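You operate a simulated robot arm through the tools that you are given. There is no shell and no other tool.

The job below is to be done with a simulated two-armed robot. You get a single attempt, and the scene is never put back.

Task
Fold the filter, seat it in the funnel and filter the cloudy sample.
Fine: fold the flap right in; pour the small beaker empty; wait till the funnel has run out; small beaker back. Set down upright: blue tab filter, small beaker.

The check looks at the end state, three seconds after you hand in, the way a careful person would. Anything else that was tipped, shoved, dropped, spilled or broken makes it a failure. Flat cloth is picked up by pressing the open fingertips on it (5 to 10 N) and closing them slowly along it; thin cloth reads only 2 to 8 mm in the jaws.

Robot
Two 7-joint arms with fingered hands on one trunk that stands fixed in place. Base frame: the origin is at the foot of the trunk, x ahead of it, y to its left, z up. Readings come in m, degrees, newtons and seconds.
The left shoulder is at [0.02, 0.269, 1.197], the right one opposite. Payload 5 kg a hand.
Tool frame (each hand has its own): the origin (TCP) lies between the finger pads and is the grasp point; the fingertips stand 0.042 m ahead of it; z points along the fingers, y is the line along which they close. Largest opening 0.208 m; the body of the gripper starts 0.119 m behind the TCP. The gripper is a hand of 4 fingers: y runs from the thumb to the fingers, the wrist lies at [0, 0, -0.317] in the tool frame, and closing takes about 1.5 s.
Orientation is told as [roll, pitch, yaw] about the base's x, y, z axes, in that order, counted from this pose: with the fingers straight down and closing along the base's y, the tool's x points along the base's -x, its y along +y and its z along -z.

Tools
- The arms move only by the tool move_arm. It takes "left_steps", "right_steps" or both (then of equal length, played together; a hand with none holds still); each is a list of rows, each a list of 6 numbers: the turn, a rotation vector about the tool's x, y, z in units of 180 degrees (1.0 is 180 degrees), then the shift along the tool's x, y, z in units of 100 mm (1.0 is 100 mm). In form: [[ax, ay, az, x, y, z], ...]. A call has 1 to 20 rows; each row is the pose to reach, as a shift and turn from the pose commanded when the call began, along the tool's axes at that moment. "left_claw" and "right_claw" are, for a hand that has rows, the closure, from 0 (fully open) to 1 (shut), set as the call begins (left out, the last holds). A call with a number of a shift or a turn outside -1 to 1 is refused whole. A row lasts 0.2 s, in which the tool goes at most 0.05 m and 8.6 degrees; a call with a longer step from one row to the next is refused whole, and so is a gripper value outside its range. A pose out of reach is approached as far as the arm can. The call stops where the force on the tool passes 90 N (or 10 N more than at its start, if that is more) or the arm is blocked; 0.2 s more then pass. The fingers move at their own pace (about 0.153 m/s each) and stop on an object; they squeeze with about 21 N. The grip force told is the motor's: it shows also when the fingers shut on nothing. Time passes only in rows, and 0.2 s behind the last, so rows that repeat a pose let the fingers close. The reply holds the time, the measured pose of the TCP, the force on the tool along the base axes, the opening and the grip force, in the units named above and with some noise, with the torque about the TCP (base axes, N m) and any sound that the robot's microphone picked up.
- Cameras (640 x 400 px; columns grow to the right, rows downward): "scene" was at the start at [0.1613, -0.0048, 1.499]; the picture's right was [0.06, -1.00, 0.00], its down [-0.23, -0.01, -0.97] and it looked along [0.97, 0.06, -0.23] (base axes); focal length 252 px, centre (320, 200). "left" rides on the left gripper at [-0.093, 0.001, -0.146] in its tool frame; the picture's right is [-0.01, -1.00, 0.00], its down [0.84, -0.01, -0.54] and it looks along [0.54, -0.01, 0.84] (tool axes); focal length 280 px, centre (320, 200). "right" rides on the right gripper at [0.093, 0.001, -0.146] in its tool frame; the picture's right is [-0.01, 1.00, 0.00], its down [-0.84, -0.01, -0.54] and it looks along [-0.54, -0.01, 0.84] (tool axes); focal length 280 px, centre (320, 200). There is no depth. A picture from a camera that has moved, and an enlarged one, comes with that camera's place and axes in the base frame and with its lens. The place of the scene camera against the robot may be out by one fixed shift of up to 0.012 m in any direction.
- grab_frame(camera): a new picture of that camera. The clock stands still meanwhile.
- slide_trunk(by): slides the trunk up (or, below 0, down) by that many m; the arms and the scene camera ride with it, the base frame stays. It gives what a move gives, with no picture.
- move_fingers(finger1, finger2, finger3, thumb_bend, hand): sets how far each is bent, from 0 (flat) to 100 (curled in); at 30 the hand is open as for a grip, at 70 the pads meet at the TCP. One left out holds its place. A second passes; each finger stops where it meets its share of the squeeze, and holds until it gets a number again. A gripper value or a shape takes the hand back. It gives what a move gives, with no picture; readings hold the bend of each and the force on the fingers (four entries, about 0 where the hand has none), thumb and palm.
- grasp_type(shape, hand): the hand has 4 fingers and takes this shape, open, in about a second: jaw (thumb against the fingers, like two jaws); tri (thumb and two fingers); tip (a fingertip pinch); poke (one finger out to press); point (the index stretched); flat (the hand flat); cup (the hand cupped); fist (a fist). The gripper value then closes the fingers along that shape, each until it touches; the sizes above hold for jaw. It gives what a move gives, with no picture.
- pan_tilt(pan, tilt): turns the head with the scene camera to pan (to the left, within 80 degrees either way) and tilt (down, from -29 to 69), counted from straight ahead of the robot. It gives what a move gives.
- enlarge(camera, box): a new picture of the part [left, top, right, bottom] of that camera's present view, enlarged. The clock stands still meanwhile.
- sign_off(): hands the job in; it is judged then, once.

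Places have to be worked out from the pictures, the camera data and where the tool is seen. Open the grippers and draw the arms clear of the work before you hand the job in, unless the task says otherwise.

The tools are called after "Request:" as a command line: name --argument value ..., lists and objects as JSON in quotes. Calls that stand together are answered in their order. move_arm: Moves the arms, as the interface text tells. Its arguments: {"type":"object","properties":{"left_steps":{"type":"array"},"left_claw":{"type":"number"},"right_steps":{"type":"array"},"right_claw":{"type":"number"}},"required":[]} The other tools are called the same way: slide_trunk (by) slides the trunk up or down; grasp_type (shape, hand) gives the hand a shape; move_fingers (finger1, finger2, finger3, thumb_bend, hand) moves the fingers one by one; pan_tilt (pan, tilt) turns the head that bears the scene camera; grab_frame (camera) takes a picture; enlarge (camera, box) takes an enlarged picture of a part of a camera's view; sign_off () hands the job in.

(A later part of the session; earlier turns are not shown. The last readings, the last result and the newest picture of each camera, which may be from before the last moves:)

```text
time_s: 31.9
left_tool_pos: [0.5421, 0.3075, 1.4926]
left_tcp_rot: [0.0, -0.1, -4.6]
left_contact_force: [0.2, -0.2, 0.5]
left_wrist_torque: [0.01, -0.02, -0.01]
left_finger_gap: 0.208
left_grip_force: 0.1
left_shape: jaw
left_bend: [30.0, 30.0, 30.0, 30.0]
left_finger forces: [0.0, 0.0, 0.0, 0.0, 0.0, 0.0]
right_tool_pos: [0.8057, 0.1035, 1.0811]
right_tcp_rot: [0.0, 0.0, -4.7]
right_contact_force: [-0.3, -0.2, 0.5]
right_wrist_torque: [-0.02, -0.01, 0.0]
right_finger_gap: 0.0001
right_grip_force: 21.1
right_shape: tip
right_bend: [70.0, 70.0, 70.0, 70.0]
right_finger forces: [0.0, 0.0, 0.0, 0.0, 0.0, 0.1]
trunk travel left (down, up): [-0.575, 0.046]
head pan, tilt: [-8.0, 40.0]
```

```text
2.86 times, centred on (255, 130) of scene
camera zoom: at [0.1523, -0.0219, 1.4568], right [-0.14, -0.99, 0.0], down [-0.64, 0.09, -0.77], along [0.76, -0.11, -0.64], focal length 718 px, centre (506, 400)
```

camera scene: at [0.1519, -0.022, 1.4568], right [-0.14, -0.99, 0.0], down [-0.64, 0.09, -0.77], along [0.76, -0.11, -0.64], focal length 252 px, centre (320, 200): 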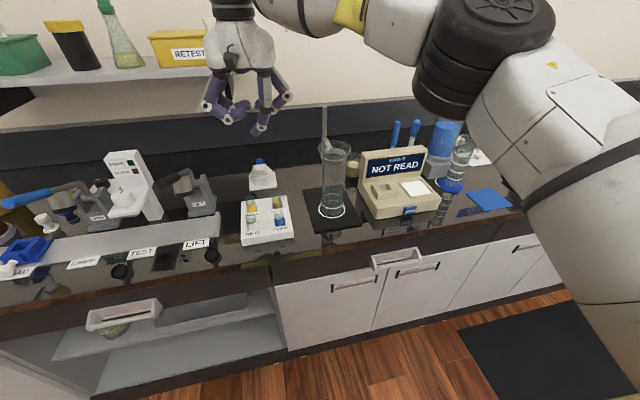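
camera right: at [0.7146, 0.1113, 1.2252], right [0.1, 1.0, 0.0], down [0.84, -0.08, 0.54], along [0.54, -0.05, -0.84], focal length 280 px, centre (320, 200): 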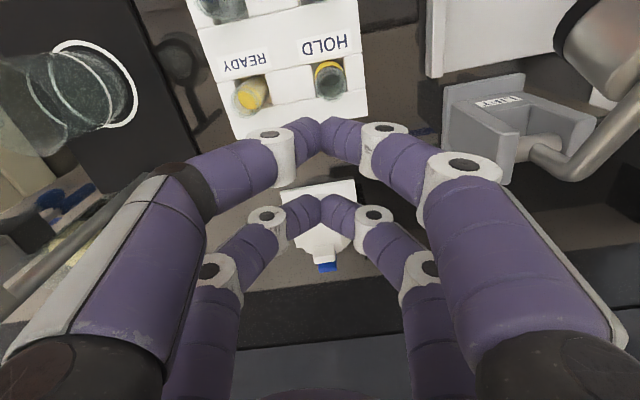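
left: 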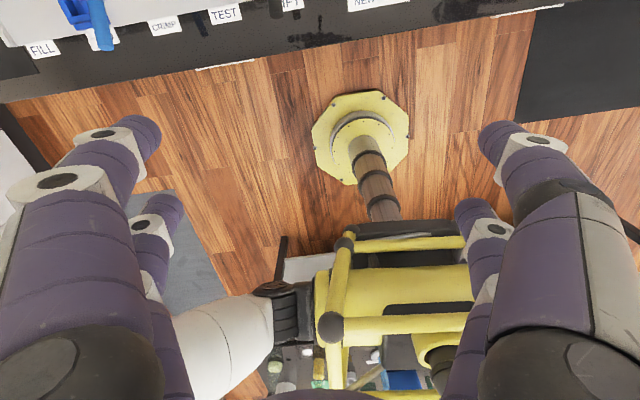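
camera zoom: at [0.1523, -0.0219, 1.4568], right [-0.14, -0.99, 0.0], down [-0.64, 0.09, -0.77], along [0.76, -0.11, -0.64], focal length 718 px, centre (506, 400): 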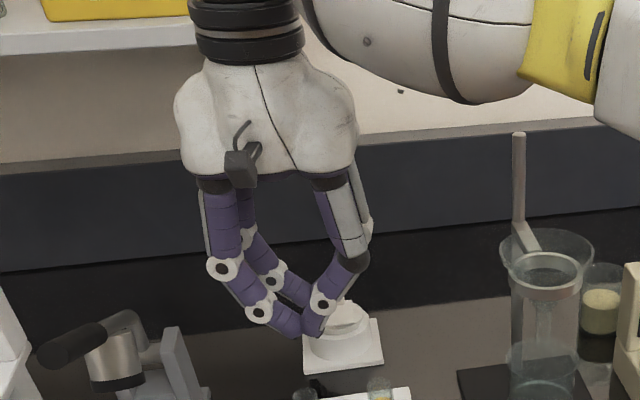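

With the fingers shut, the two opposing pairs meet at tool x ≈ +0.028 and −0.026, at the fingertips, so I will pinch the tab with the outer (far) pair. The knob on the folded flap stands just ahead of the tab, at x≈0.953–0.961, with the tab at x≈0.976. I open the hand and turn to the stand's yaw (+5°) with a 15° forward tilt.

Request:
move_arm --right_steps '[[-0.002, -0.02, -0.013, 0, 0, -0.2], [-0.004, -0.05, -0.033, -0.2, 0, -0.2], [-0.007, -0.083, -0.054, -0.5, 0, -0.2], [-0.007, -0.083, -0.054, -0.6, 0, -0.2], [-0.007, -0.083, -0.054, -0.6, 0, -0.2], [-0.007, -0.083, -0.054, -0.6, 0, -0.2]]' --right_claw 0

Request:
grab_frame --camera "right"

```text
time_s: 33.3
left_tool_pos: [0.5424, 0.3095, 1.4935]
left_tcp_rot: [0.0, 0.0, -4.7]
left_contact_force: [0.3, 0.2, -0.2]
left_wrist_torque: [-0.05, 0.04, -0.03]
left_finger_gap: 0.2078
left_grip_force: 0.1
left_shape: jaw
left_bend: [30.0, 30.0, 30.0, 30.0]
left_finger forces: [0.1, 0.1, 0.0, 0.0, 0.0, 0.1]
right_tool_pos: [0.8663, 0.0958, 1.0978]
right_tcp_rot: [0.0, -15.0, 5.1]
right_contact_force: [-0.2, 0.0, 0.4]
right_wrist_torque: [-0.06, 0.09, -0.02]
right_finger_gap: 0.2079
right_grip_force: 0.1
right_shape: tip
right_bend: [30.0, 30.0, 30.0, 30.0]
right_finger forces: [0.1, 0.0, 0.1, 0.0, 0.1, 0.0]
trunk travel left (down, up): [-0.575, 0.046]
head pan, tilt: [-8.0, 40.0]
```

```text
taken
camera right: at [0.74, 0.0868, 1.2142], right [-0.07, 1.0, 0.0], down [0.67, 0.05, 0.74], along [0.74, 0.06, -0.67], focal length 280 px, centre (320, 200)
```

right: 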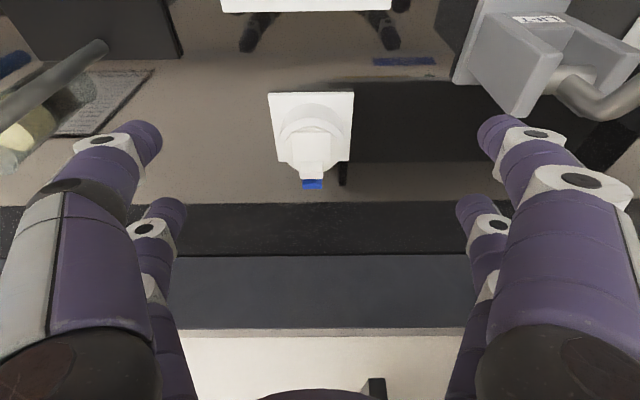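

The hand is now square to the stand. I enlarge the filter for its exact position.

Request:
enlarge --camera "right" --box '[265, 85, 365, 205]'

```text
3.33 times, centred on (315, 145) of right
camera zoom: at [0.74, 0.0868, 1.2142], right [-0.07, 1.0, 0.0], down [0.67, 0.05, 0.74], along [0.74, 0.06, -0.67], focal length 935 px, centre (337, 383)
```

zoom: 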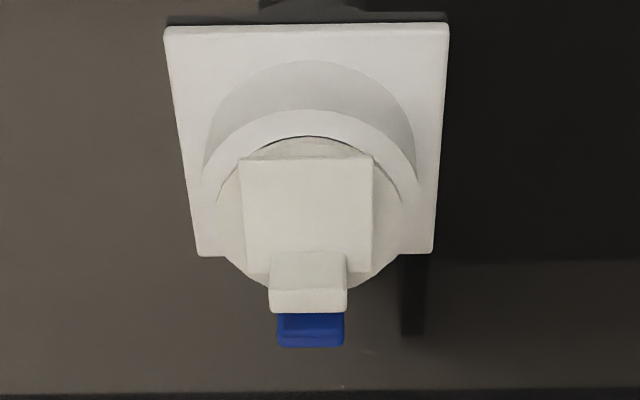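

I compute the tab centre near (0.977, 0.096), top z≈0.98. I move the outer finger pair to straddle it from above, still above its top.

Request:
move_arm --right_steps '[[0, 0, 0, -0.3, -0.03, 0.2], [0, 0, 0, -0.5, -0.06, 0.4], [0, 0, 0, -0.637, -0.09, 0.637]]'

Request:
grab_frame --camera "right"

Request:
enlarge --camera "scene" --box '[200, 90, 320, 210]'

```text
time_s: 34.1
left_tool_pos: [0.5434, 0.3091, 1.4916]
left_tcp_rot: [0.0, 0.0, -4.6]
left_contact_force: [1.5, 1.0, -0.5]
left_wrist_torque: [-0.11, 0.19, 0.0]
left_finger_gap: 0.2078
left_grip_force: 0.0
left_shape: jaw
left_bend: [30.0, 30.0, 30.0, 30.0]
left_finger forces: [0.0, 0.0, 0.0, 0.0, 0.0, 0.0]
right_tool_pos: [0.9458, 0.0942, 1.0532]
right_tcp_rot: [0.0, -14.8, 5.0]
right_contact_force: [0.8, 0.5, 0.0]
right_wrist_torque: [-0.04, 0.05, -0.01]
right_finger_gap: 0.208
right_grip_force: 0.1
right_shape: tip
right_bend: [30.0, 30.0, 30.0, 30.0]
right_finger forces: [0.0, 0.0, 0.0, 0.0, 0.0, 0.1]
trunk travel left (down, up): [-0.575, 0.046]
head pan, tilt: [-8.0, 40.0]
```

```text
taken
camera right: at [0.819, 0.0845, 1.1692], right [-0.07, 1.0, 0.0], down [0.67, 0.05, 0.74], along [0.74, 0.06, -0.68], focal length 280 px, centre (320, 200)
```

right: 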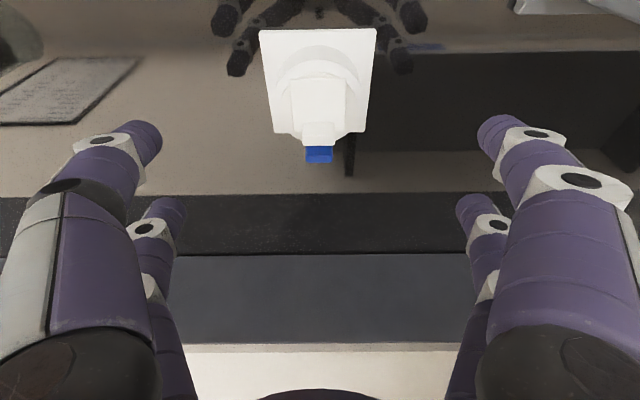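

```text
3.33 times, centred on (260, 150) of scene
camera zoom: at [0.1535, -0.0211, 1.4565], right [-0.14, -0.99, 0.0], down [-0.64, 0.09, -0.77], along [0.76, -0.11, -0.64], focal length 838 px, centre (520, 367)
```

zoom: 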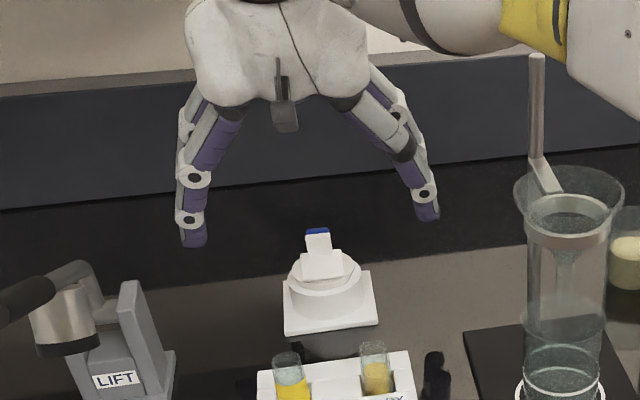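

The tab is laterally centred between the fingers. I lower the hand 64 mm so the outer fingertips reach the tab's middle.

Request:
move_arm --right_steps '[[0, 0, 0, 0.05, 0.0, 0.2], [0, 0, 0, 0.11, 0.0, 0.4]]'

Request:
grab_frame --camera "right"

Request:
enlarge --camera "right" --box '[260, 90, 380, 240]'

Request:
enlarge --camera "scene" --box '[200, 90, 320, 210]'

```text
time_s: 34.7
left_tool_pos: [0.5402, 0.3071, 1.4937]
left_tcp_rot: [0.1, -0.1, -4.8]
left_contact_force: [-0.2, 0.6, 0.7]
left_wrist_torque: [0.06, -0.05, 0.01]
left_finger_gap: 0.208
left_grip_force: 0.1
left_shape: jaw
left_bend: [30.0, 30.0, 30.0, 30.0]
left_finger forces: [0.0, 0.1, 0.1, 0.0, 0.0, 0.0]
right_tool_pos: [0.945, 0.0943, 1.0146]
right_tcp_rot: [0.0, -15.0, 5.2]
right_contact_force: [-0.6, -0.5, 1.0]
right_wrist_torque: [0.11, 0.03, 0.02]
right_finger_gap: 0.208
right_grip_force: 0.0
right_shape: tip
right_bend: [30.0, 30.0, 30.0, 30.0]
right_finger forces: [0.0, 0.1, 0.0, 0.0, 0.0, 0.1]
trunk travel left (down, up): [-0.575, 0.046]
head pan, tilt: [-8.0, 40.0]
```

```text
taken
camera right: at [0.8175, 0.0838, 1.13], right [-0.07, 1.0, 0.0], down [0.67, 0.05, 0.74], along [0.74, 0.06, -0.67], focal length 280 px, centre (320, 200)
```

right: 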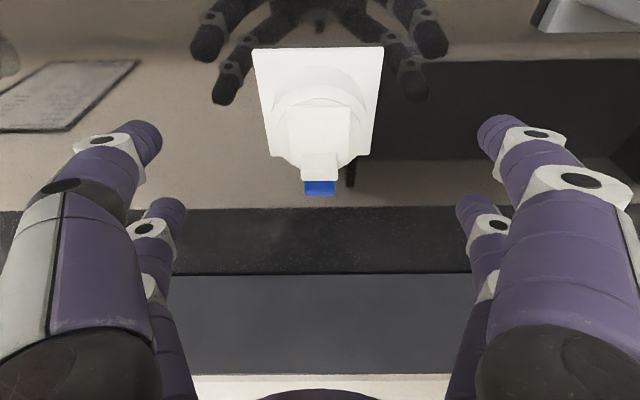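

```text
2.67 times, centred on (320, 165) of right
camera zoom: at [0.8175, 0.0838, 1.13], right [-0.07, 1.0, 0.0], down [0.67, 0.05, 0.74], along [0.74, 0.06, -0.67], focal length 748 px, centre (320, 293)
```

zoom: 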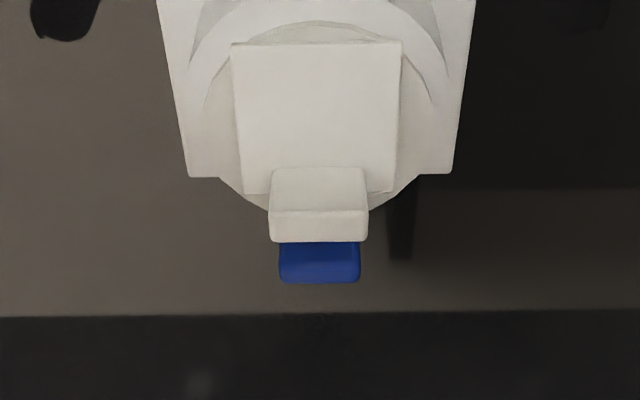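

```text
3.33 times, centred on (260, 150) of scene
camera zoom: at [0.1517, -0.0224, 1.4569], right [-0.14, -0.99, 0.0], down [-0.64, 0.09, -0.77], along [0.76, -0.11, -0.64], focal length 838 px, centre (520, 367)
```

zoom: 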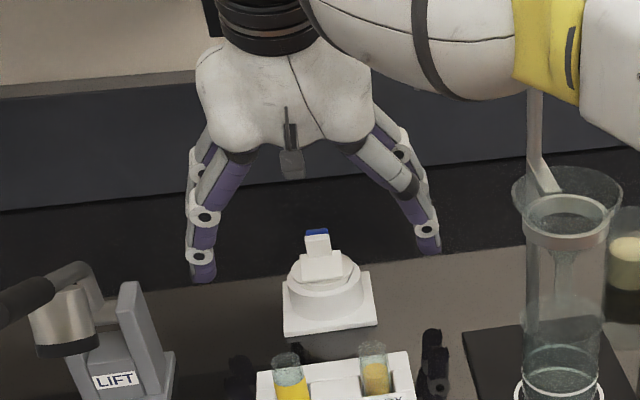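

The fingertips are now level with the tab's top edge. I lower another 24 mm so that they bracket it.

Request:
move_arm --right_steps '[[0, 0, 0, 0.036, 0.0, 0.115], [0, 0, 0, 0.07, 0.0, 0.23]]'

Request:
grab_frame --camera "right"

Request:
enlarge --camera "scene" --box '[200, 90, 320, 210]'

```text
time_s: 35.3
left_tool_pos: [0.5428, 0.3085, 1.4936]
left_tcp_rot: [-0.1, 0.0, -4.8]
left_contact_force: [-0.8, -0.4, 0.2]
left_wrist_torque: [-0.02, 0.02, 0.01]
left_finger_gap: 0.2076
left_grip_force: 0.0
left_shape: jaw
left_bend: [30.0, 30.0, 30.0, 30.0]
left_finger forces: [0.0, 0.1, 0.0, 0.0, 0.0, 0.0]
right_tool_pos: [0.9434, 0.0946, 0.9891]
right_tcp_rot: [0.0, -15.0, 5.1]
right_contact_force: [0.3, 1.2, -0.5]
right_wrist_torque: [-0.03, -0.02, -0.01]
right_finger_gap: 0.2077
right_grip_force: 0.0
right_shape: tip
right_bend: [30.0, 30.0, 30.0, 30.0]
right_finger forces: [0.1, 0.1, 0.1, 0.0, 0.0, 0.0]
trunk travel left (down, up): [-0.575, 0.046]
head pan, tilt: [-8.0, 40.0]
```

```text
taken
camera right: at [0.8172, 0.0836, 1.1053], right [-0.07, 1.0, 0.0], down [0.67, 0.05, 0.74], along [0.74, 0.06, -0.67], focal length 280 px, centre (320, 200)
```

right: 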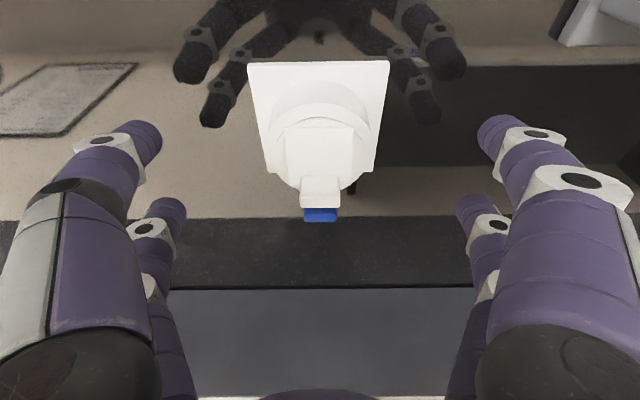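

```text
3.33 times, centred on (260, 150) of scene
camera zoom: at [0.1523, -0.0218, 1.4568], right [-0.14, -0.99, 0.0], down [-0.64, 0.09, -0.77], along [0.76, -0.11, -0.64], focal length 838 px, centre (520, 367)
```

zoom: 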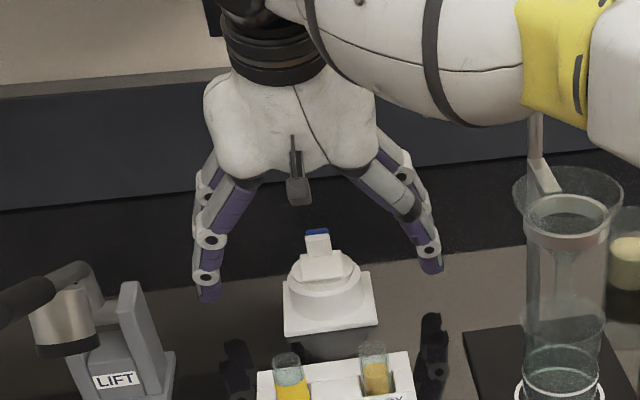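

The tab lies between the outer fingertips. I shift 4 mm forward to keep clear of the knob, then close fingers 2 and 3 (the outer pair) most of the way and look.

Request:
move_arm --right_steps '[[0, 0, 0, -0.039, 0.0, 0.01]]'

Request:
move_fingers --hand "right" --finger2 60 --finger3 60

Request:
grab_frame --camera "right"

Request:
enlarge --camera "right" --box '[260, 150, 380, 250]'

Request:
enlarge --camera "scene" --box '[230, 130, 290, 200]'

```text
time_s: 35.7
left_tool_pos: [0.5422, 0.3078, 1.4935]
left_tcp_rot: [0.0, 0.0, -4.7]
left_contact_force: [-0.4, -0.1, -0.9]
left_wrist_torque: [-0.02, 0.02, 0.02]
left_finger_gap: 0.2078
left_grip_force: 0.0
left_shape: jaw
left_bend: [30.0, 30.0, 30.0, 30.0]
left_finger forces: [0.1, 0.0, 0.0, 0.0, 0.0, 0.1]
right_tool_pos: [0.9473, 0.0955, 0.9892]
right_tcp_rot: [0.1, -15.0, 5.0]
right_contact_force: [0.0, -0.3, 0.1]
right_wrist_torque: [-0.02, 0.03, -0.01]
right_finger_gap: 0.2078
right_grip_force: 0.1
right_shape: tip
right_bend: [30.0, 30.0, 30.0, 30.0]
right_finger forces: [0.0, 0.1, 0.0, 0.0, 0.1, 0.1]
trunk travel left (down, up): [-0.575, 0.046]
head pan, tilt: [-8.0, 40.0]
```

```text
time_s: 36.7
left_tool_pos: [0.5409, 0.3086, 1.4933]
left_tcp_rot: [0.1, 0.0, -4.7]
left_contact_force: [0.9, 0.3, -0.5]
left_wrist_torque: [0.0, -0.02, 0.02]
left_finger_gap: 0.208
left_grip_force: 0.1
left_shape: jaw
left_bend: [30.0, 30.0, 30.0, 30.0]
left_finger forces: [0.0, 0.0, 0.1, 0.0, 0.0, 0.0]
right_tool_pos: [0.9492, 0.0946, 0.9907]
right_tcp_rot: [0.1, -15.0, 5.2]
right_contact_force: [0.6, 0.1, -0.3]
right_wrist_torque: [-0.03, 0.0, 0.0]
right_finger_gap: 0.2181
right_grip_force: 0.1
right_shape: fingers
right_bend: [30.0, 60.0, 60.0, 30.0]
right_finger forces: [0.0, 0.0, 0.1, 0.1, 0.0, 0.0]
trunk travel left (down, up): [-0.575, 0.046]
head pan, tilt: [-8.0, 40.0]
```

```text
taken
camera right: at [0.8209, 0.0838, 1.1057], right [-0.07, 1.0, 0.0], down [0.67, 0.05, 0.74], along [0.74, 0.06, -0.67], focal length 280 px, centre (320, 200)
```

right: 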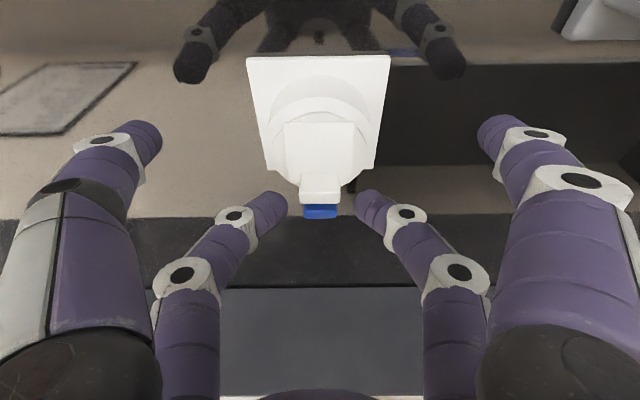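

```text
4.00 times, centred on (320, 200) of right
camera zoom: at [0.8209, 0.0838, 1.1057], right [-0.07, 1.0, 0.0], down [0.67, 0.05, 0.74], along [0.74, 0.06, -0.67], focal length 1122 px, centre (320, 200)
```

zoom: 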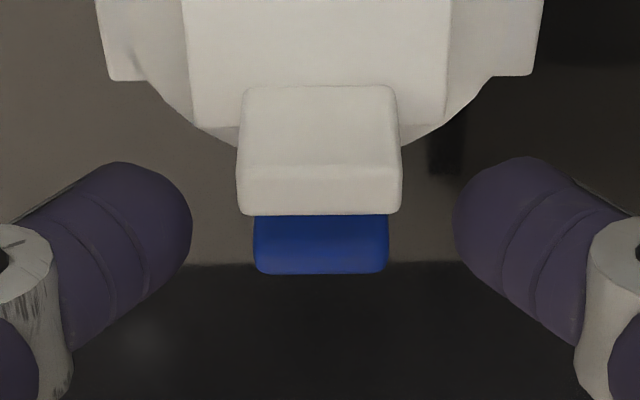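

```text
5.71 times, centred on (260, 165) of scene
camera zoom: at [0.1522, -0.022, 1.4568], right [-0.14, -0.99, 0.0], down [-0.64, 0.09, -0.77], along [0.76, -0.11, -0.64], focal length 1437 px, centre (663, 400)
```

zoom: 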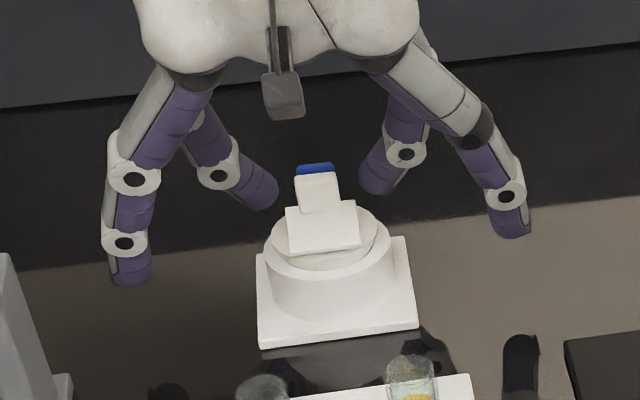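

The outer fingertips flank the tab at mid-height, clear of the knob. I close them on it.

Request:
move_fingers --hand "right" --finger2 70 --finger3 70

Request:
enlarge --camera "right" --box '[260, 150, 380, 250]'

Request:
enlarge --camera "scene" --box '[230, 130, 290, 200]'

```text
time_s: 37.7
left_tool_pos: [0.5418, 0.3087, 1.4936]
left_tcp_rot: [0.0, 0.0, -4.7]
left_contact_force: [-0.9, -0.3, -0.2]
left_wrist_torque: [-0.04, -0.03, 0.03]
left_finger_gap: 0.208
left_grip_force: 0.0
left_shape: jaw
left_bend: [30.0, 30.0, 30.0, 30.0]
left_finger forces: [0.1, 0.0, 0.0, 0.0, 0.1, 0.0]
right_tool_pos: [0.9484, 0.0943, 0.9892]
right_tcp_rot: [-0.1, -14.9, 5.2]
right_contact_force: [2.9, 0.1, 1.2]
right_wrist_torque: [0.02, -0.11, -0.01]
right_finger_gap: 0.2181
right_grip_force: 2.3
right_shape: fingers
right_bend: [30.0, 69.0, 69.0, 30.0]
right_finger forces: [0.0, 2.1, 2.1, 0.1, 0.0, 0.0]
trunk travel left (down, up): [-0.575, 0.046]
head pan, tilt: [-8.0, 40.0]
```

```text
4.00 times, centred on (320, 200) of right
camera zoom: at [0.821, 0.0838, 1.1057], right [-0.07, 1.0, 0.0], down [0.67, 0.05, 0.74], along [0.74, 0.06, -0.67], focal length 1122 px, centre (320, 200)
```

zoom: 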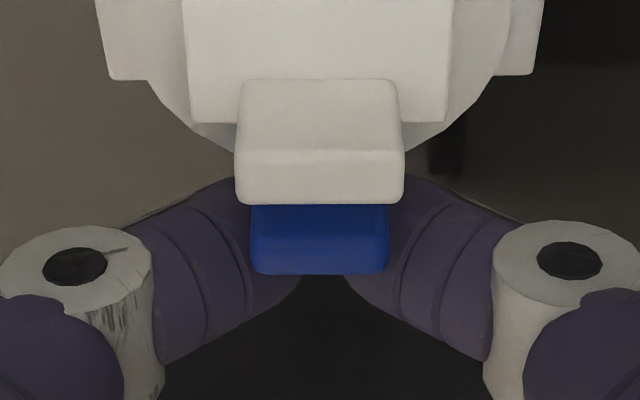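

```text
5.71 times, centred on (260, 165) of scene
camera zoom: at [0.1524, -0.0219, 1.4568], right [-0.14, -0.99, 0.0], down [-0.64, 0.09, -0.77], along [0.76, -0.11, -0.64], focal length 1437 px, centre (663, 400)
```

zoom: 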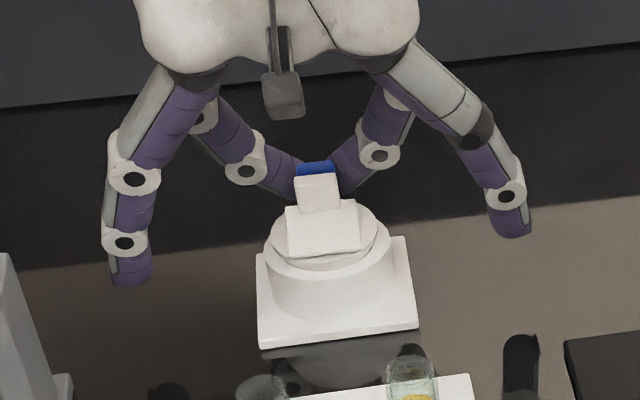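

The fingertips met behind the tab (bend 69, only 2 N), so the tab is about 11 mm nearer the robot than I judged. I open the pair, shift back 11 mm and close again.

Request:
move_fingers --hand "right" --finger2 58 --finger3 58

Request:
move_arm --right_steps '[[0, 0, 0, 0.05, 0.0, -0.014], [0, 0, 0, 0.106, 0.0, -0.028]]'

Request:
enlarge --camera "right" --box '[260, 150, 380, 250]'

Request:
enlarge --camera "scene" --box '[230, 130, 290, 200]'

```text
time_s: 38.7
left_tool_pos: [0.5414, 0.3082, 1.492]
left_tcp_rot: [0.0, 0.0, -4.7]
left_contact_force: [-0.5, -0.6, -0.7]
left_wrist_torque: [-0.03, -0.04, -0.02]
left_finger_gap: 0.2078
left_grip_force: 0.0
left_shape: jaw
left_bend: [30.0, 30.0, 30.0, 30.0]
left_finger forces: [0.0, 0.0, 0.1, 0.1, 0.0, 0.0]
right_tool_pos: [0.947, 0.094, 0.9894]
right_tcp_rot: [0.0, -15.0, 5.1]
right_contact_force: [-0.7, -1.0, -0.7]
right_wrist_torque: [-0.01, 0.04, -0.01]
right_finger_gap: 0.2182
right_grip_force: 0.0
right_shape: fingers
right_bend: [30.0, 57.0, 57.0, 30.0]
right_finger forces: [0.1, 0.0, 0.0, 0.1, 0.1, 0.1]
trunk travel left (down, up): [-0.575, 0.046]
head pan, tilt: [-8.0, 40.0]
```

```text
time_s: 39.3
left_tool_pos: [0.5416, 0.3084, 1.4931]
left_tcp_rot: [0.0, -0.1, -4.7]
left_contact_force: [0.4, 0.0, -0.5]
left_wrist_torque: [-0.03, 0.02, 0.02]
left_finger_gap: 0.2079
left_grip_force: 0.1
left_shape: jaw
left_bend: [30.0, 30.0, 30.0, 30.0]
left_finger forces: [0.0, 0.1, 0.0, 0.0, 0.0, 0.0]
right_tool_pos: [0.9367, 0.0944, 0.9881]
right_tcp_rot: [0.0, -15.0, 5.1]
right_contact_force: [0.3, 0.0, -0.5]
right_wrist_torque: [0.0, -0.02, 0.0]
right_finger_gap: 0.2181
right_grip_force: 0.1
right_shape: fingers
right_bend: [30.0, 57.0, 57.0, 30.0]
right_finger forces: [0.1, 0.2, 0.0, 0.0, 0.1, 0.0]
trunk travel left (down, up): [-0.575, 0.046]
head pan, tilt: [-8.0, 40.0]
```

```text
4.00 times, centred on (320, 200) of right
camera zoom: at [0.8102, 0.0833, 1.1053], right [-0.07, 1.0, 0.0], down [0.67, 0.05, 0.74], along [0.74, 0.06, -0.67], focal length 1122 px, centre (320, 200)
```

zoom: 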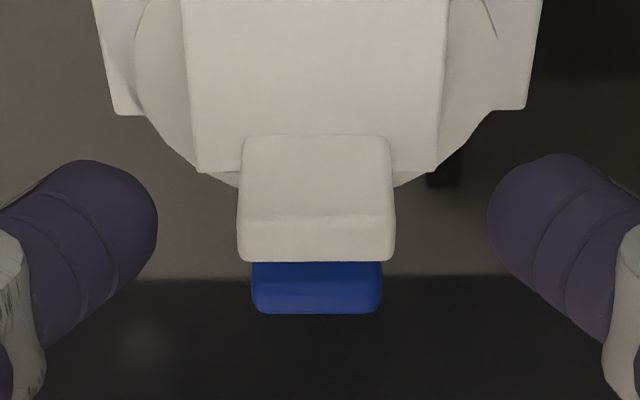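

```text
5.71 times, centred on (260, 165) of scene
camera zoom: at [0.1523, -0.022, 1.4568], right [-0.14, -0.99, 0.0], down [-0.64, 0.09, -0.77], along [0.76, -0.11, -0.64], focal length 1437 px, centre (663, 400)
```

zoom: 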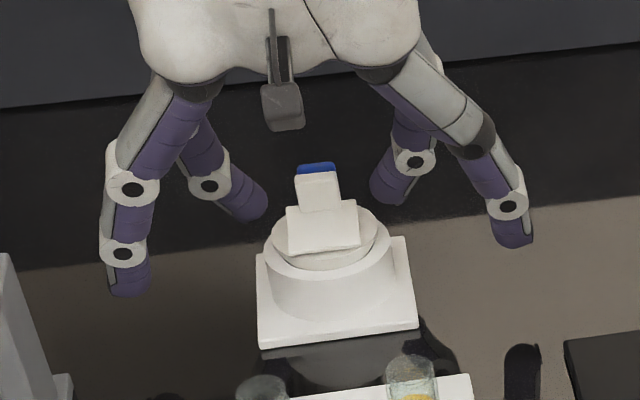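

By this geometry the outer pair now sits beside the tab (tab top z≈0.982, x≈0.971). I close the pair again, with a deeper target for a firm squeeze.

Request:
move_fingers --hand "right" --finger2 72 --finger3 72

Request:
enlarge --camera "right" --box '[260, 150, 380, 250]'

Request:
enlarge --camera "scene" --box '[230, 130, 290, 200]'

```text
time_s: 40.3
left_tool_pos: [0.5422, 0.3085, 1.4939]
left_tcp_rot: [0.0, 0.0, -4.7]
left_contact_force: [1.1, -0.8, 0.1]
left_wrist_torque: [-0.01, 0.0, 0.01]
left_finger_gap: 0.2079
left_grip_force: 0.1
left_shape: jaw
left_bend: [30.0, 30.0, 30.0, 30.0]
left_finger forces: [0.0, 0.1, 0.0, 0.0, 0.0, 0.0]
right_tool_pos: [0.9371, 0.0939, 0.9888]
right_tcp_rot: [0.0, -15.0, 5.1]
right_contact_force: [0.1, -0.1, -0.2]
right_wrist_torque: [0.02, 0.01, -0.01]
right_finger_gap: 0.2179
right_grip_force: 7.2
right_shape: fingers
right_bend: [30.0, 66.0, 66.0, 30.0]
right_finger forces: [0.0, 7.1, 7.2, 0.1, 0.0, 0.0]
trunk travel left (down, up): [-0.575, 0.046]
head pan, tilt: [-8.0, 40.0]
```

```text
4.00 times, centred on (320, 200) of right
camera zoom: at [0.8102, 0.0836, 1.1053], right [-0.07, 1.0, 0.0], down [0.67, 0.05, 0.74], along [0.74, 0.06, -0.67], focal length 1122 px, centre (320, 200)
```

zoom: 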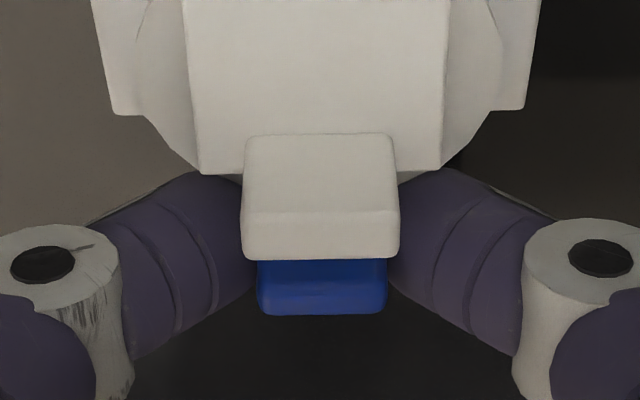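

```text
5.71 times, centred on (260, 165) of scene
camera zoom: at [0.1523, -0.0219, 1.4568], right [-0.14, -0.99, 0.0], down [-0.64, 0.09, -0.77], along [0.76, -0.11, -0.64], focal length 1437 px, centre (663, 400)
```

zoom: 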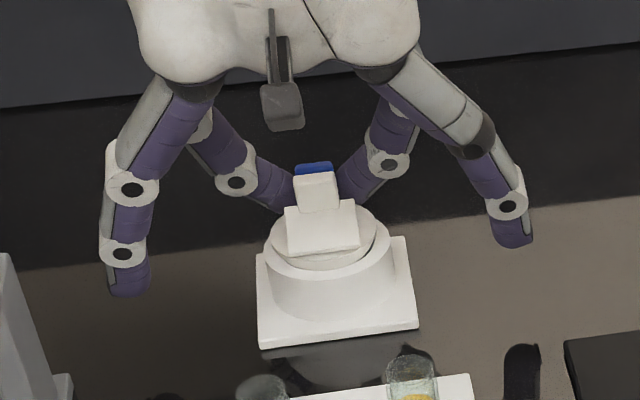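

The pair stopped at bend 66 with 7 N on each finger, so the tab is held. I lift 20 mm and check that the filter comes along.

Request:
move_arm --right_steps '[[0, 0, 0, -0.026, 0.0, -0.097], [0, 0, 0, -0.052, 0.0, -0.193]]'

Request:
enlarge --camera "right" --box '[230, 80, 410, 250]'

Request:
enlarge --camera "scene" --box '[230, 130, 290, 200]'

```text
time_s: 40.9
left_tool_pos: [0.5426, 0.3076, 1.4931]
left_tcp_rot: [0.0, 0.0, -4.7]
left_contact_force: [0.3, 0.4, -0.1]
left_wrist_torque: [-0.02, -0.03, 0.04]
left_finger_gap: 0.2078
left_grip_force: 0.0
left_shape: jaw
left_bend: [30.0, 30.0, 30.0, 30.0]
left_finger forces: [0.0, 0.0, 0.0, 0.0, 0.1, 0.0]
right_tool_pos: [0.9362, 0.0945, 1.0097]
right_tcp_rot: [0.0, -14.9, 5.1]
right_contact_force: [-0.7, 1.0, -1.5]
right_wrist_torque: [-0.02, -0.02, 0.01]
right_finger_gap: 0.2179
right_grip_force: 7.3
right_shape: fingers
right_bend: [30.0, 66.0, 66.0, 30.0]
right_finger forces: [0.0, 7.4, 7.4, 0.0, 0.0, 0.0]
trunk travel left (down, up): [-0.575, 0.046]
head pan, tilt: [-8.0, 40.0]
```

```text
2.35 times, centred on (320, 165) of right
camera zoom: at [0.8101, 0.0839, 1.1253], right [-0.07, 1.0, 0.0], down [0.67, 0.05, 0.74], along [0.74, 0.06, -0.67], focal length 660 px, centre (320, 282)
```

zoom: 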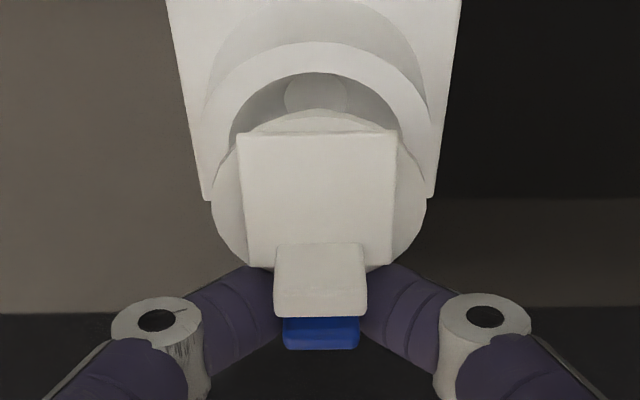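

```text
5.71 times, centred on (260, 165) of scene
camera zoom: at [0.1522, -0.0218, 1.4568], right [-0.14, -0.99, 0.0], down [-0.64, 0.09, -0.77], along [0.76, -0.11, -0.64], focal length 1437 px, centre (663, 400)
```

zoom: 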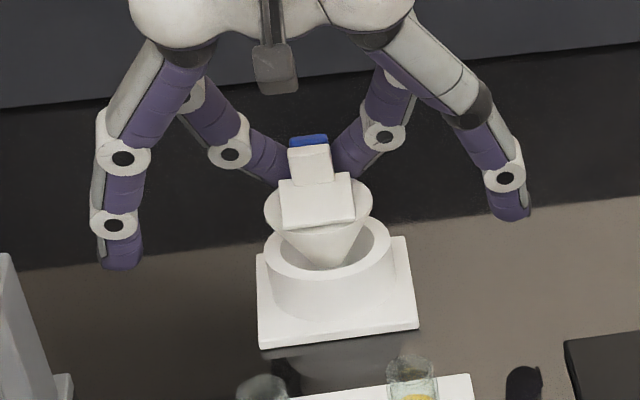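

The filter with its cone comes out cleanly and upright. I raise it further and start moving back towards the funnel.

Request:
move_arm --right_steps '[[0, 0, 0, 0.0, 0.0, -0.25], [0, 0, 0, 0.02, 0.01, -0.5], [0, 0, 0, 0.04, 0.02, -0.75], [0, 0, 0, 0.057, 0.027, -0.947]]'

Request:
move_arm --right_steps '[[0, 0, 0, 0.15, 0.0, -0.28], [0, 0, 0, 0.35, 0.0, -0.56], [0, 0, 0, 0.55, -0.1, -0.84], [0, 0, 0, 0.75, -0.3, -1.0]]'

Request:
enlarge --camera "scene" --box '[200, 30, 400, 230]'

Request:
grab_frame --camera "right"

```text
time_s: 41.9
left_tool_pos: [0.5414, 0.3077, 1.4924]
left_tcp_rot: [0.0, 0.0, -4.7]
left_contact_force: [-0.8, 0.6, 0.0]
left_wrist_torque: [0.02, -0.05, 0.01]
left_finger_gap: 0.2079
left_grip_force: 0.1
left_shape: jaw
left_bend: [30.0, 30.0, 30.0, 30.0]
left_finger forces: [0.0, 0.0, 0.1, 0.0, 0.0, 0.0]
right_tool_pos: [0.9062, 0.0916, 1.0987]
right_tcp_rot: [0.0, -15.1, 5.0]
right_contact_force: [-0.1, -1.3, -1.7]
right_wrist_torque: [-0.03, -0.04, -0.02]
right_finger_gap: 0.2183
right_grip_force: 6.8
right_shape: fingers
right_bend: [30.0, 66.0, 66.0, 30.0]
right_finger forces: [0.0, 7.2, 7.3, 0.0, 0.0, 0.0]
trunk travel left (down, up): [-0.575, 0.046]
head pan, tilt: [-8.0, 40.0]
```

```text
time_s: 42.9
left_tool_pos: [0.5425, 0.3063, 1.493]
left_tcp_rot: [0.1, -0.1, -4.8]
left_contact_force: [-0.6, -0.8, 0.1]
left_wrist_torque: [0.13, 0.02, 0.02]
left_finger_gap: 0.2082
left_grip_force: 0.1
left_shape: jaw
left_bend: [30.0, 30.0, 30.0, 30.0]
left_finger forces: [0.0, 0.0, 0.1, 0.0, 0.1, 0.1]
right_tool_pos: [0.8121, 0.0553, 1.1764]
right_tcp_rot: [0.0, -15.0, 5.0]
right_contact_force: [-0.7, 0.7, -0.5]
right_wrist_torque: [0.05, -0.02, 0.01]
right_finger_gap: 0.2184
right_grip_force: 7.3
right_shape: fingers
right_bend: [30.0, 66.0, 66.0, 30.0]
right_finger forces: [0.1, 7.4, 7.3, 0.0, 0.1, 0.0]
trunk travel left (down, up): [-0.575, 0.046]
head pan, tilt: [-8.0, 40.0]
```

```text
2.00 times, centred on (300, 130) of scene
camera zoom: at [0.1525, -0.0226, 1.4568], right [-0.14, -0.99, 0.0], down [-0.64, 0.09, -0.77], along [0.76, -0.11, -0.64], focal length 503 px, centre (360, 340)
```

zoom: 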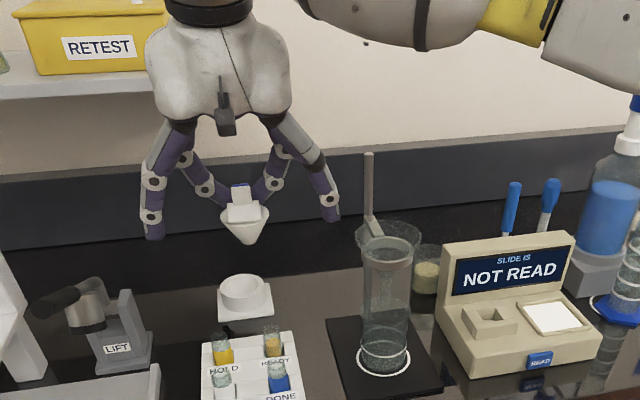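

```text
taken
camera right: at [0.6859, 0.0452, 1.2926], right [-0.07, 1.0, 0.0], down [0.67, 0.05, 0.74], along [0.74, 0.06, -0.67], focal length 280 px, centre (320, 200)
```

right: 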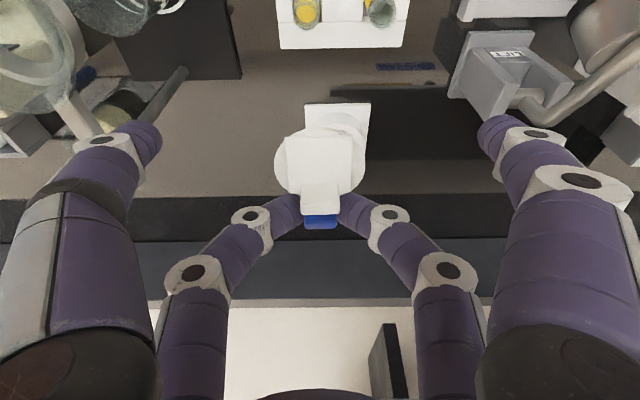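

The filter hangs steady. I raise above the funnel rim height and then move sideways towards the funnel at about (0.748, −0.137).

Request:
move_arm --right_steps '[[0, 0, 0, 0.05, 0.01, -0.3], [0, 0, 0, 0.1, 0.02, -0.6], [0, 0, 0, 0.166, 0.036, -0.925]]'

Request:
move_arm --right_steps '[[0, 0, 0, 0.12, -0.3, -0.03], [0, 0, 0, 0.25, -0.6, -0.06], [0, 0, 0, 0.37, -0.92, -0.099]]'

Request:
enlarge --camera "scene" --box '[200, 30, 400, 230]'

Request:
grab_frame --camera "right"

```text
time_s: 43.7
left_tool_pos: [0.5377, 0.3082, 1.4945]
left_tcp_rot: [0.0, -0.2, -4.7]
left_contact_force: [-1.2, 0.2, 0.7]
left_wrist_torque: [0.05, -0.2, -0.03]
left_finger_gap: 0.208
left_grip_force: 0.1
left_shape: jaw
left_bend: [30.0, 30.0, 30.0, 30.0]
left_finger forces: [0.0, 0.1, 0.0, 0.1, 0.0, 0.0]
right_tool_pos: [0.7714, 0.0552, 1.2628]
right_tcp_rot: [0.0, -15.1, 5.1]
right_contact_force: [-1.4, -0.4, -1.1]
right_wrist_torque: [0.0, -0.1, 0.01]
right_finger_gap: 0.2183
right_grip_force: 7.5
right_shape: fingers
right_bend: [30.0, 66.0, 66.0, 30.0]
right_finger forces: [0.0, 7.3, 7.3, 0.1, 0.0, 0.0]
trunk travel left (down, up): [-0.575, 0.046]
head pan, tilt: [-8.0, 40.0]
```

```text
time_s: 44.5
left_tool_pos: [0.5407, 0.3057, 1.4942]
left_tcp_rot: [0.2, -0.1, -4.8]
left_contact_force: [-0.7, -2.0, 0.1]
left_wrist_torque: [0.31, -0.09, -0.01]
left_finger_gap: 0.208
left_grip_force: 0.2
left_shape: jaw
left_bend: [30.0, 30.0, 30.0, 30.0]
left_finger forces: [0.1, 0.0, 0.0, 0.0, 0.0, 0.0]
right_tool_pos: [0.7411, -0.0431, 1.2613]
right_tcp_rot: [0.1, -15.0, 5.0]
right_contact_force: [-0.9, -1.9, -1.2]
right_wrist_torque: [0.13, -0.04, 0.05]
right_finger_gap: 0.2183
right_grip_force: 6.9
right_shape: fingers
right_bend: [30.0, 66.0, 66.0, 30.0]
right_finger forces: [0.0, 7.2, 7.3, 0.0, 0.0, 0.1]
trunk travel left (down, up): [-0.575, 0.046]
head pan, tilt: [-8.0, 40.0]
```

```text
2.00 times, centred on (300, 130) of scene
camera zoom: at [0.1516, -0.0241, 1.4569], right [-0.14, -0.99, 0.0], down [-0.64, 0.09, -0.77], along [0.76, -0.11, -0.64], focal length 503 px, centre (360, 340)
```

zoom: 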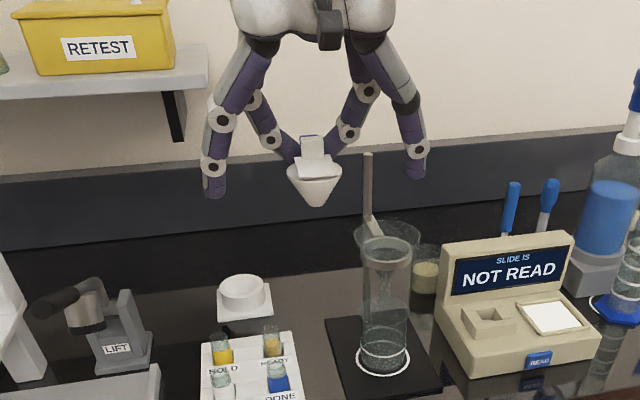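

```text
taken
camera right: at [0.6143, -0.0535, 1.3771], right [-0.07, 1.0, 0.01], down [0.67, 0.05, 0.74], along [0.74, 0.06, -0.67], focal length 280 px, centre (320, 200)
```

right: 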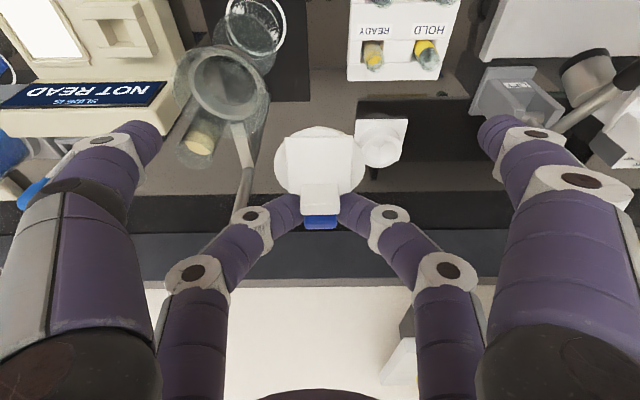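

The funnel rim appears in the hand camera. I enlarge it to measure its centre.

Request:
enlarge --camera "right" --box '[160, 20, 380, 240]'

Request:
enlarge --camera "scene" --box '[270, 80, 390, 200]'

```text
1.82 times, centred on (270, 130) of right
camera zoom: at [0.6143, -0.0535, 1.3771], right [-0.07, 1.0, 0.01], down [0.67, 0.05, 0.74], along [0.74, 0.06, -0.67], focal length 510 px, centre (411, 327)
```

zoom: 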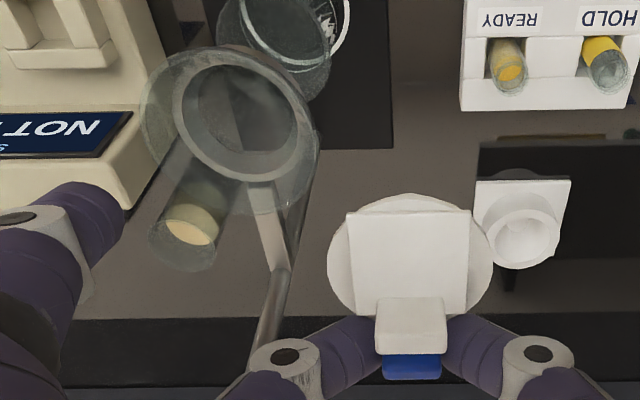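

```text
3.33 times, centred on (330, 140) of scene
camera zoom: at [0.1516, -0.0241, 1.4569], right [-0.14, -0.99, 0.0], down [-0.64, 0.09, -0.77], along [0.76, -0.11, -0.64], focal length 838 px, centre (287, 400)
```

zoom: 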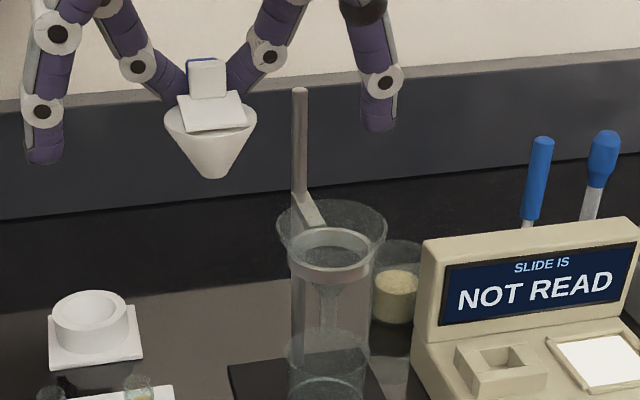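

I place the funnel's rim centre at (0.746, −0.137, 1.128) and the filter's centre 8 mm ahead of the TCP. I move over the funnel.

Request:
move_arm --right_steps '[[0, 0, 0, 0.04, -0.35, -0.01], [0, 0, 0, 0.08, -0.7, -0.02], [0, 0, 0, 0.116, -0.94, -0.031], [0, 0, 0, 0.116, -0.94, -0.031]]'

Request:
enlarge --camera "scene" --box '[270, 80, 390, 200]'

Request:
enlarge --camera "right" --box '[230, 60, 410, 240]'

Request:
grab_frame --camera "right"

```text
time_s: 45.5
left_tool_pos: [0.5413, 0.3091, 1.493]
left_tcp_rot: [-0.1, 0.0, -4.7]
left_contact_force: [0.3, 0.6, -0.7]
left_wrist_torque: [-0.11, 0.04, 0.01]
left_finger_gap: 0.2079
left_grip_force: 0.0
left_shape: jaw
left_bend: [30.0, 30.0, 30.0, 30.0]
left_finger forces: [0.1, 0.0, 0.0, 0.0, 0.0, 0.1]
right_tool_pos: [0.738, -0.1357, 1.2623]
right_tcp_rot: [-0.1, -14.8, 5.1]
right_contact_force: [0.5, 1.1, -0.4]
right_wrist_torque: [-0.06, -0.01, 0.0]
right_finger_gap: 0.2184
right_grip_force: 7.1
right_shape: fingers
right_bend: [30.0, 66.0, 66.0, 30.0]
right_finger forces: [0.1, 7.3, 7.3, 0.1, 0.1, 0.1]
trunk travel left (down, up): [-0.575, 0.046]
head pan, tilt: [-8.0, 40.0]
```

```text
3.33 times, centred on (330, 140) of scene
camera zoom: at [0.1524, -0.0211, 1.4568], right [-0.14, -0.99, 0.0], down [-0.64, 0.09, -0.77], along [0.76, -0.11, -0.64], focal length 838 px, centre (287, 400)
```

zoom: 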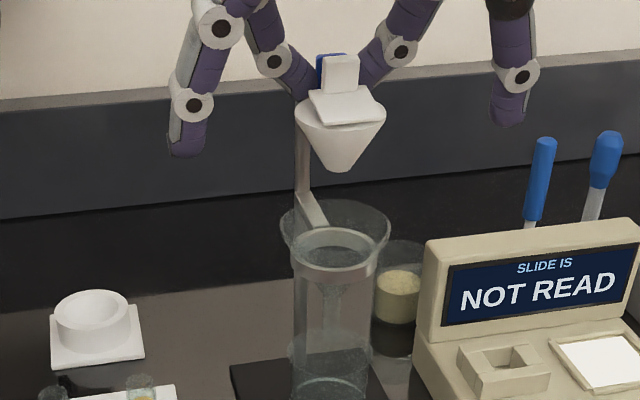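

```text
2.22 times, centred on (320, 150) of right
camera zoom: at [0.6117, -0.1449, 1.3772], right [-0.07, 1.0, 0.0], down [0.67, 0.05, 0.74], along [0.74, 0.06, -0.67], focal length 623 px, centre (320, 311)
```

zoom: 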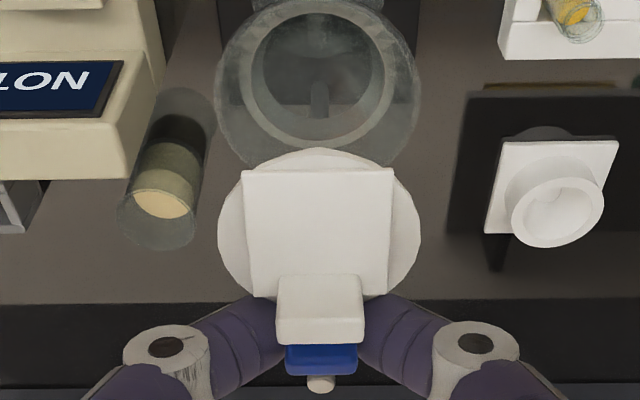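

```text
taken
camera right: at [0.6117, -0.1449, 1.3772], right [-0.07, 1.0, 0.0], down [0.67, 0.05, 0.74], along [0.74, 0.06, -0.67], focal length 280 px, centre (320, 200)
```

right: 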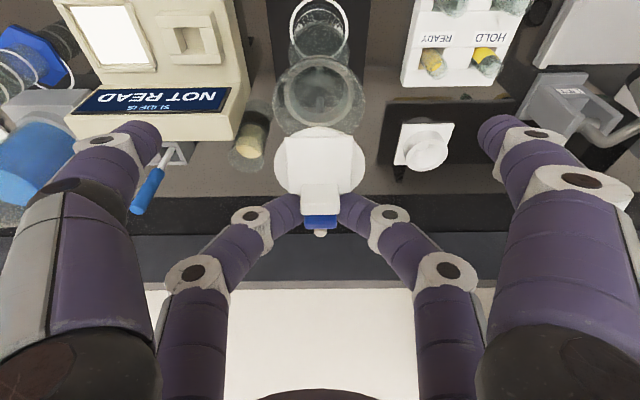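

The filter is aligned over the funnel both ways. I lower it 60 mm and check again.

Request:
move_arm --right_steps '[[0, 0, 0, 0.052, 0.0, 0.193], [0, 0, 0, 0.104, 0.0, 0.386], [0, 0, 0, 0.155, 0, 0.58], [0, 0, 0, 0.155, 0, 0.58]]'

Request:
enlarge --camera "scene" --box '[290, 90, 370, 170]'

Request:
enlarge --camera "right" --box '[230, 80, 410, 260]'

```text
time_s: 46.5
left_tool_pos: [0.541, 0.3087, 1.493]
left_tcp_rot: [0.0, -0.1, -4.7]
left_contact_force: [-1.2, 0.1, -0.2]
left_wrist_torque: [-0.05, -0.09, -0.01]
left_finger_gap: 0.2081
left_grip_force: 0.1
left_shape: jaw
left_bend: [30.0, 30.0, 30.0, 30.0]
left_finger forces: [0.1, 0.0, 0.0, 0.0, 0.0, 0.0]
right_tool_pos: [0.738, -0.1339, 1.2014]
right_tcp_rot: [0.0, -15.1, 5.1]
right_contact_force: [-0.8, 0.8, -0.7]
right_wrist_torque: [-0.03, -0.05, -0.04]
right_finger_gap: 0.218
right_grip_force: 7.3
right_shape: fingers
right_bend: [30.0, 66.0, 66.0, 30.0]
right_finger forces: [0.0, 7.3, 7.3, 0.1, 0.1, 0.0]
trunk travel left (down, up): [-0.575, 0.046]
head pan, tilt: [-8.0, 40.0]
```

```text
5.00 times, centred on (330, 130) of scene
camera zoom: at [0.1517, -0.0216, 1.4569], right [-0.14, -0.99, 0.0], down [-0.64, 0.09, -0.77], along [0.76, -0.11, -0.64], focal length 1257 px, centre (270, 550)
```

zoom: 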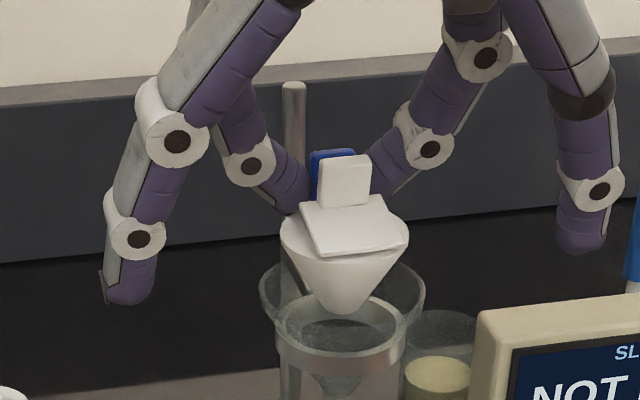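

```text
2.22 times, centred on (320, 170) of right
camera zoom: at [0.6109, -0.1447, 1.3178], right [-0.07, 1.0, 0.0], down [0.67, 0.05, 0.74], along [0.74, 0.06, -0.67], focal length 623 px, centre (320, 267)
```

zoom: 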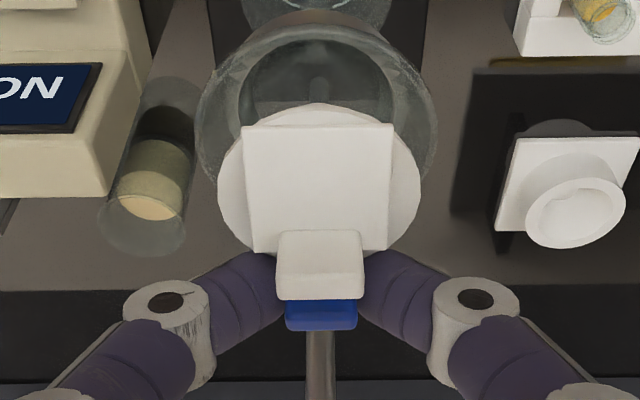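

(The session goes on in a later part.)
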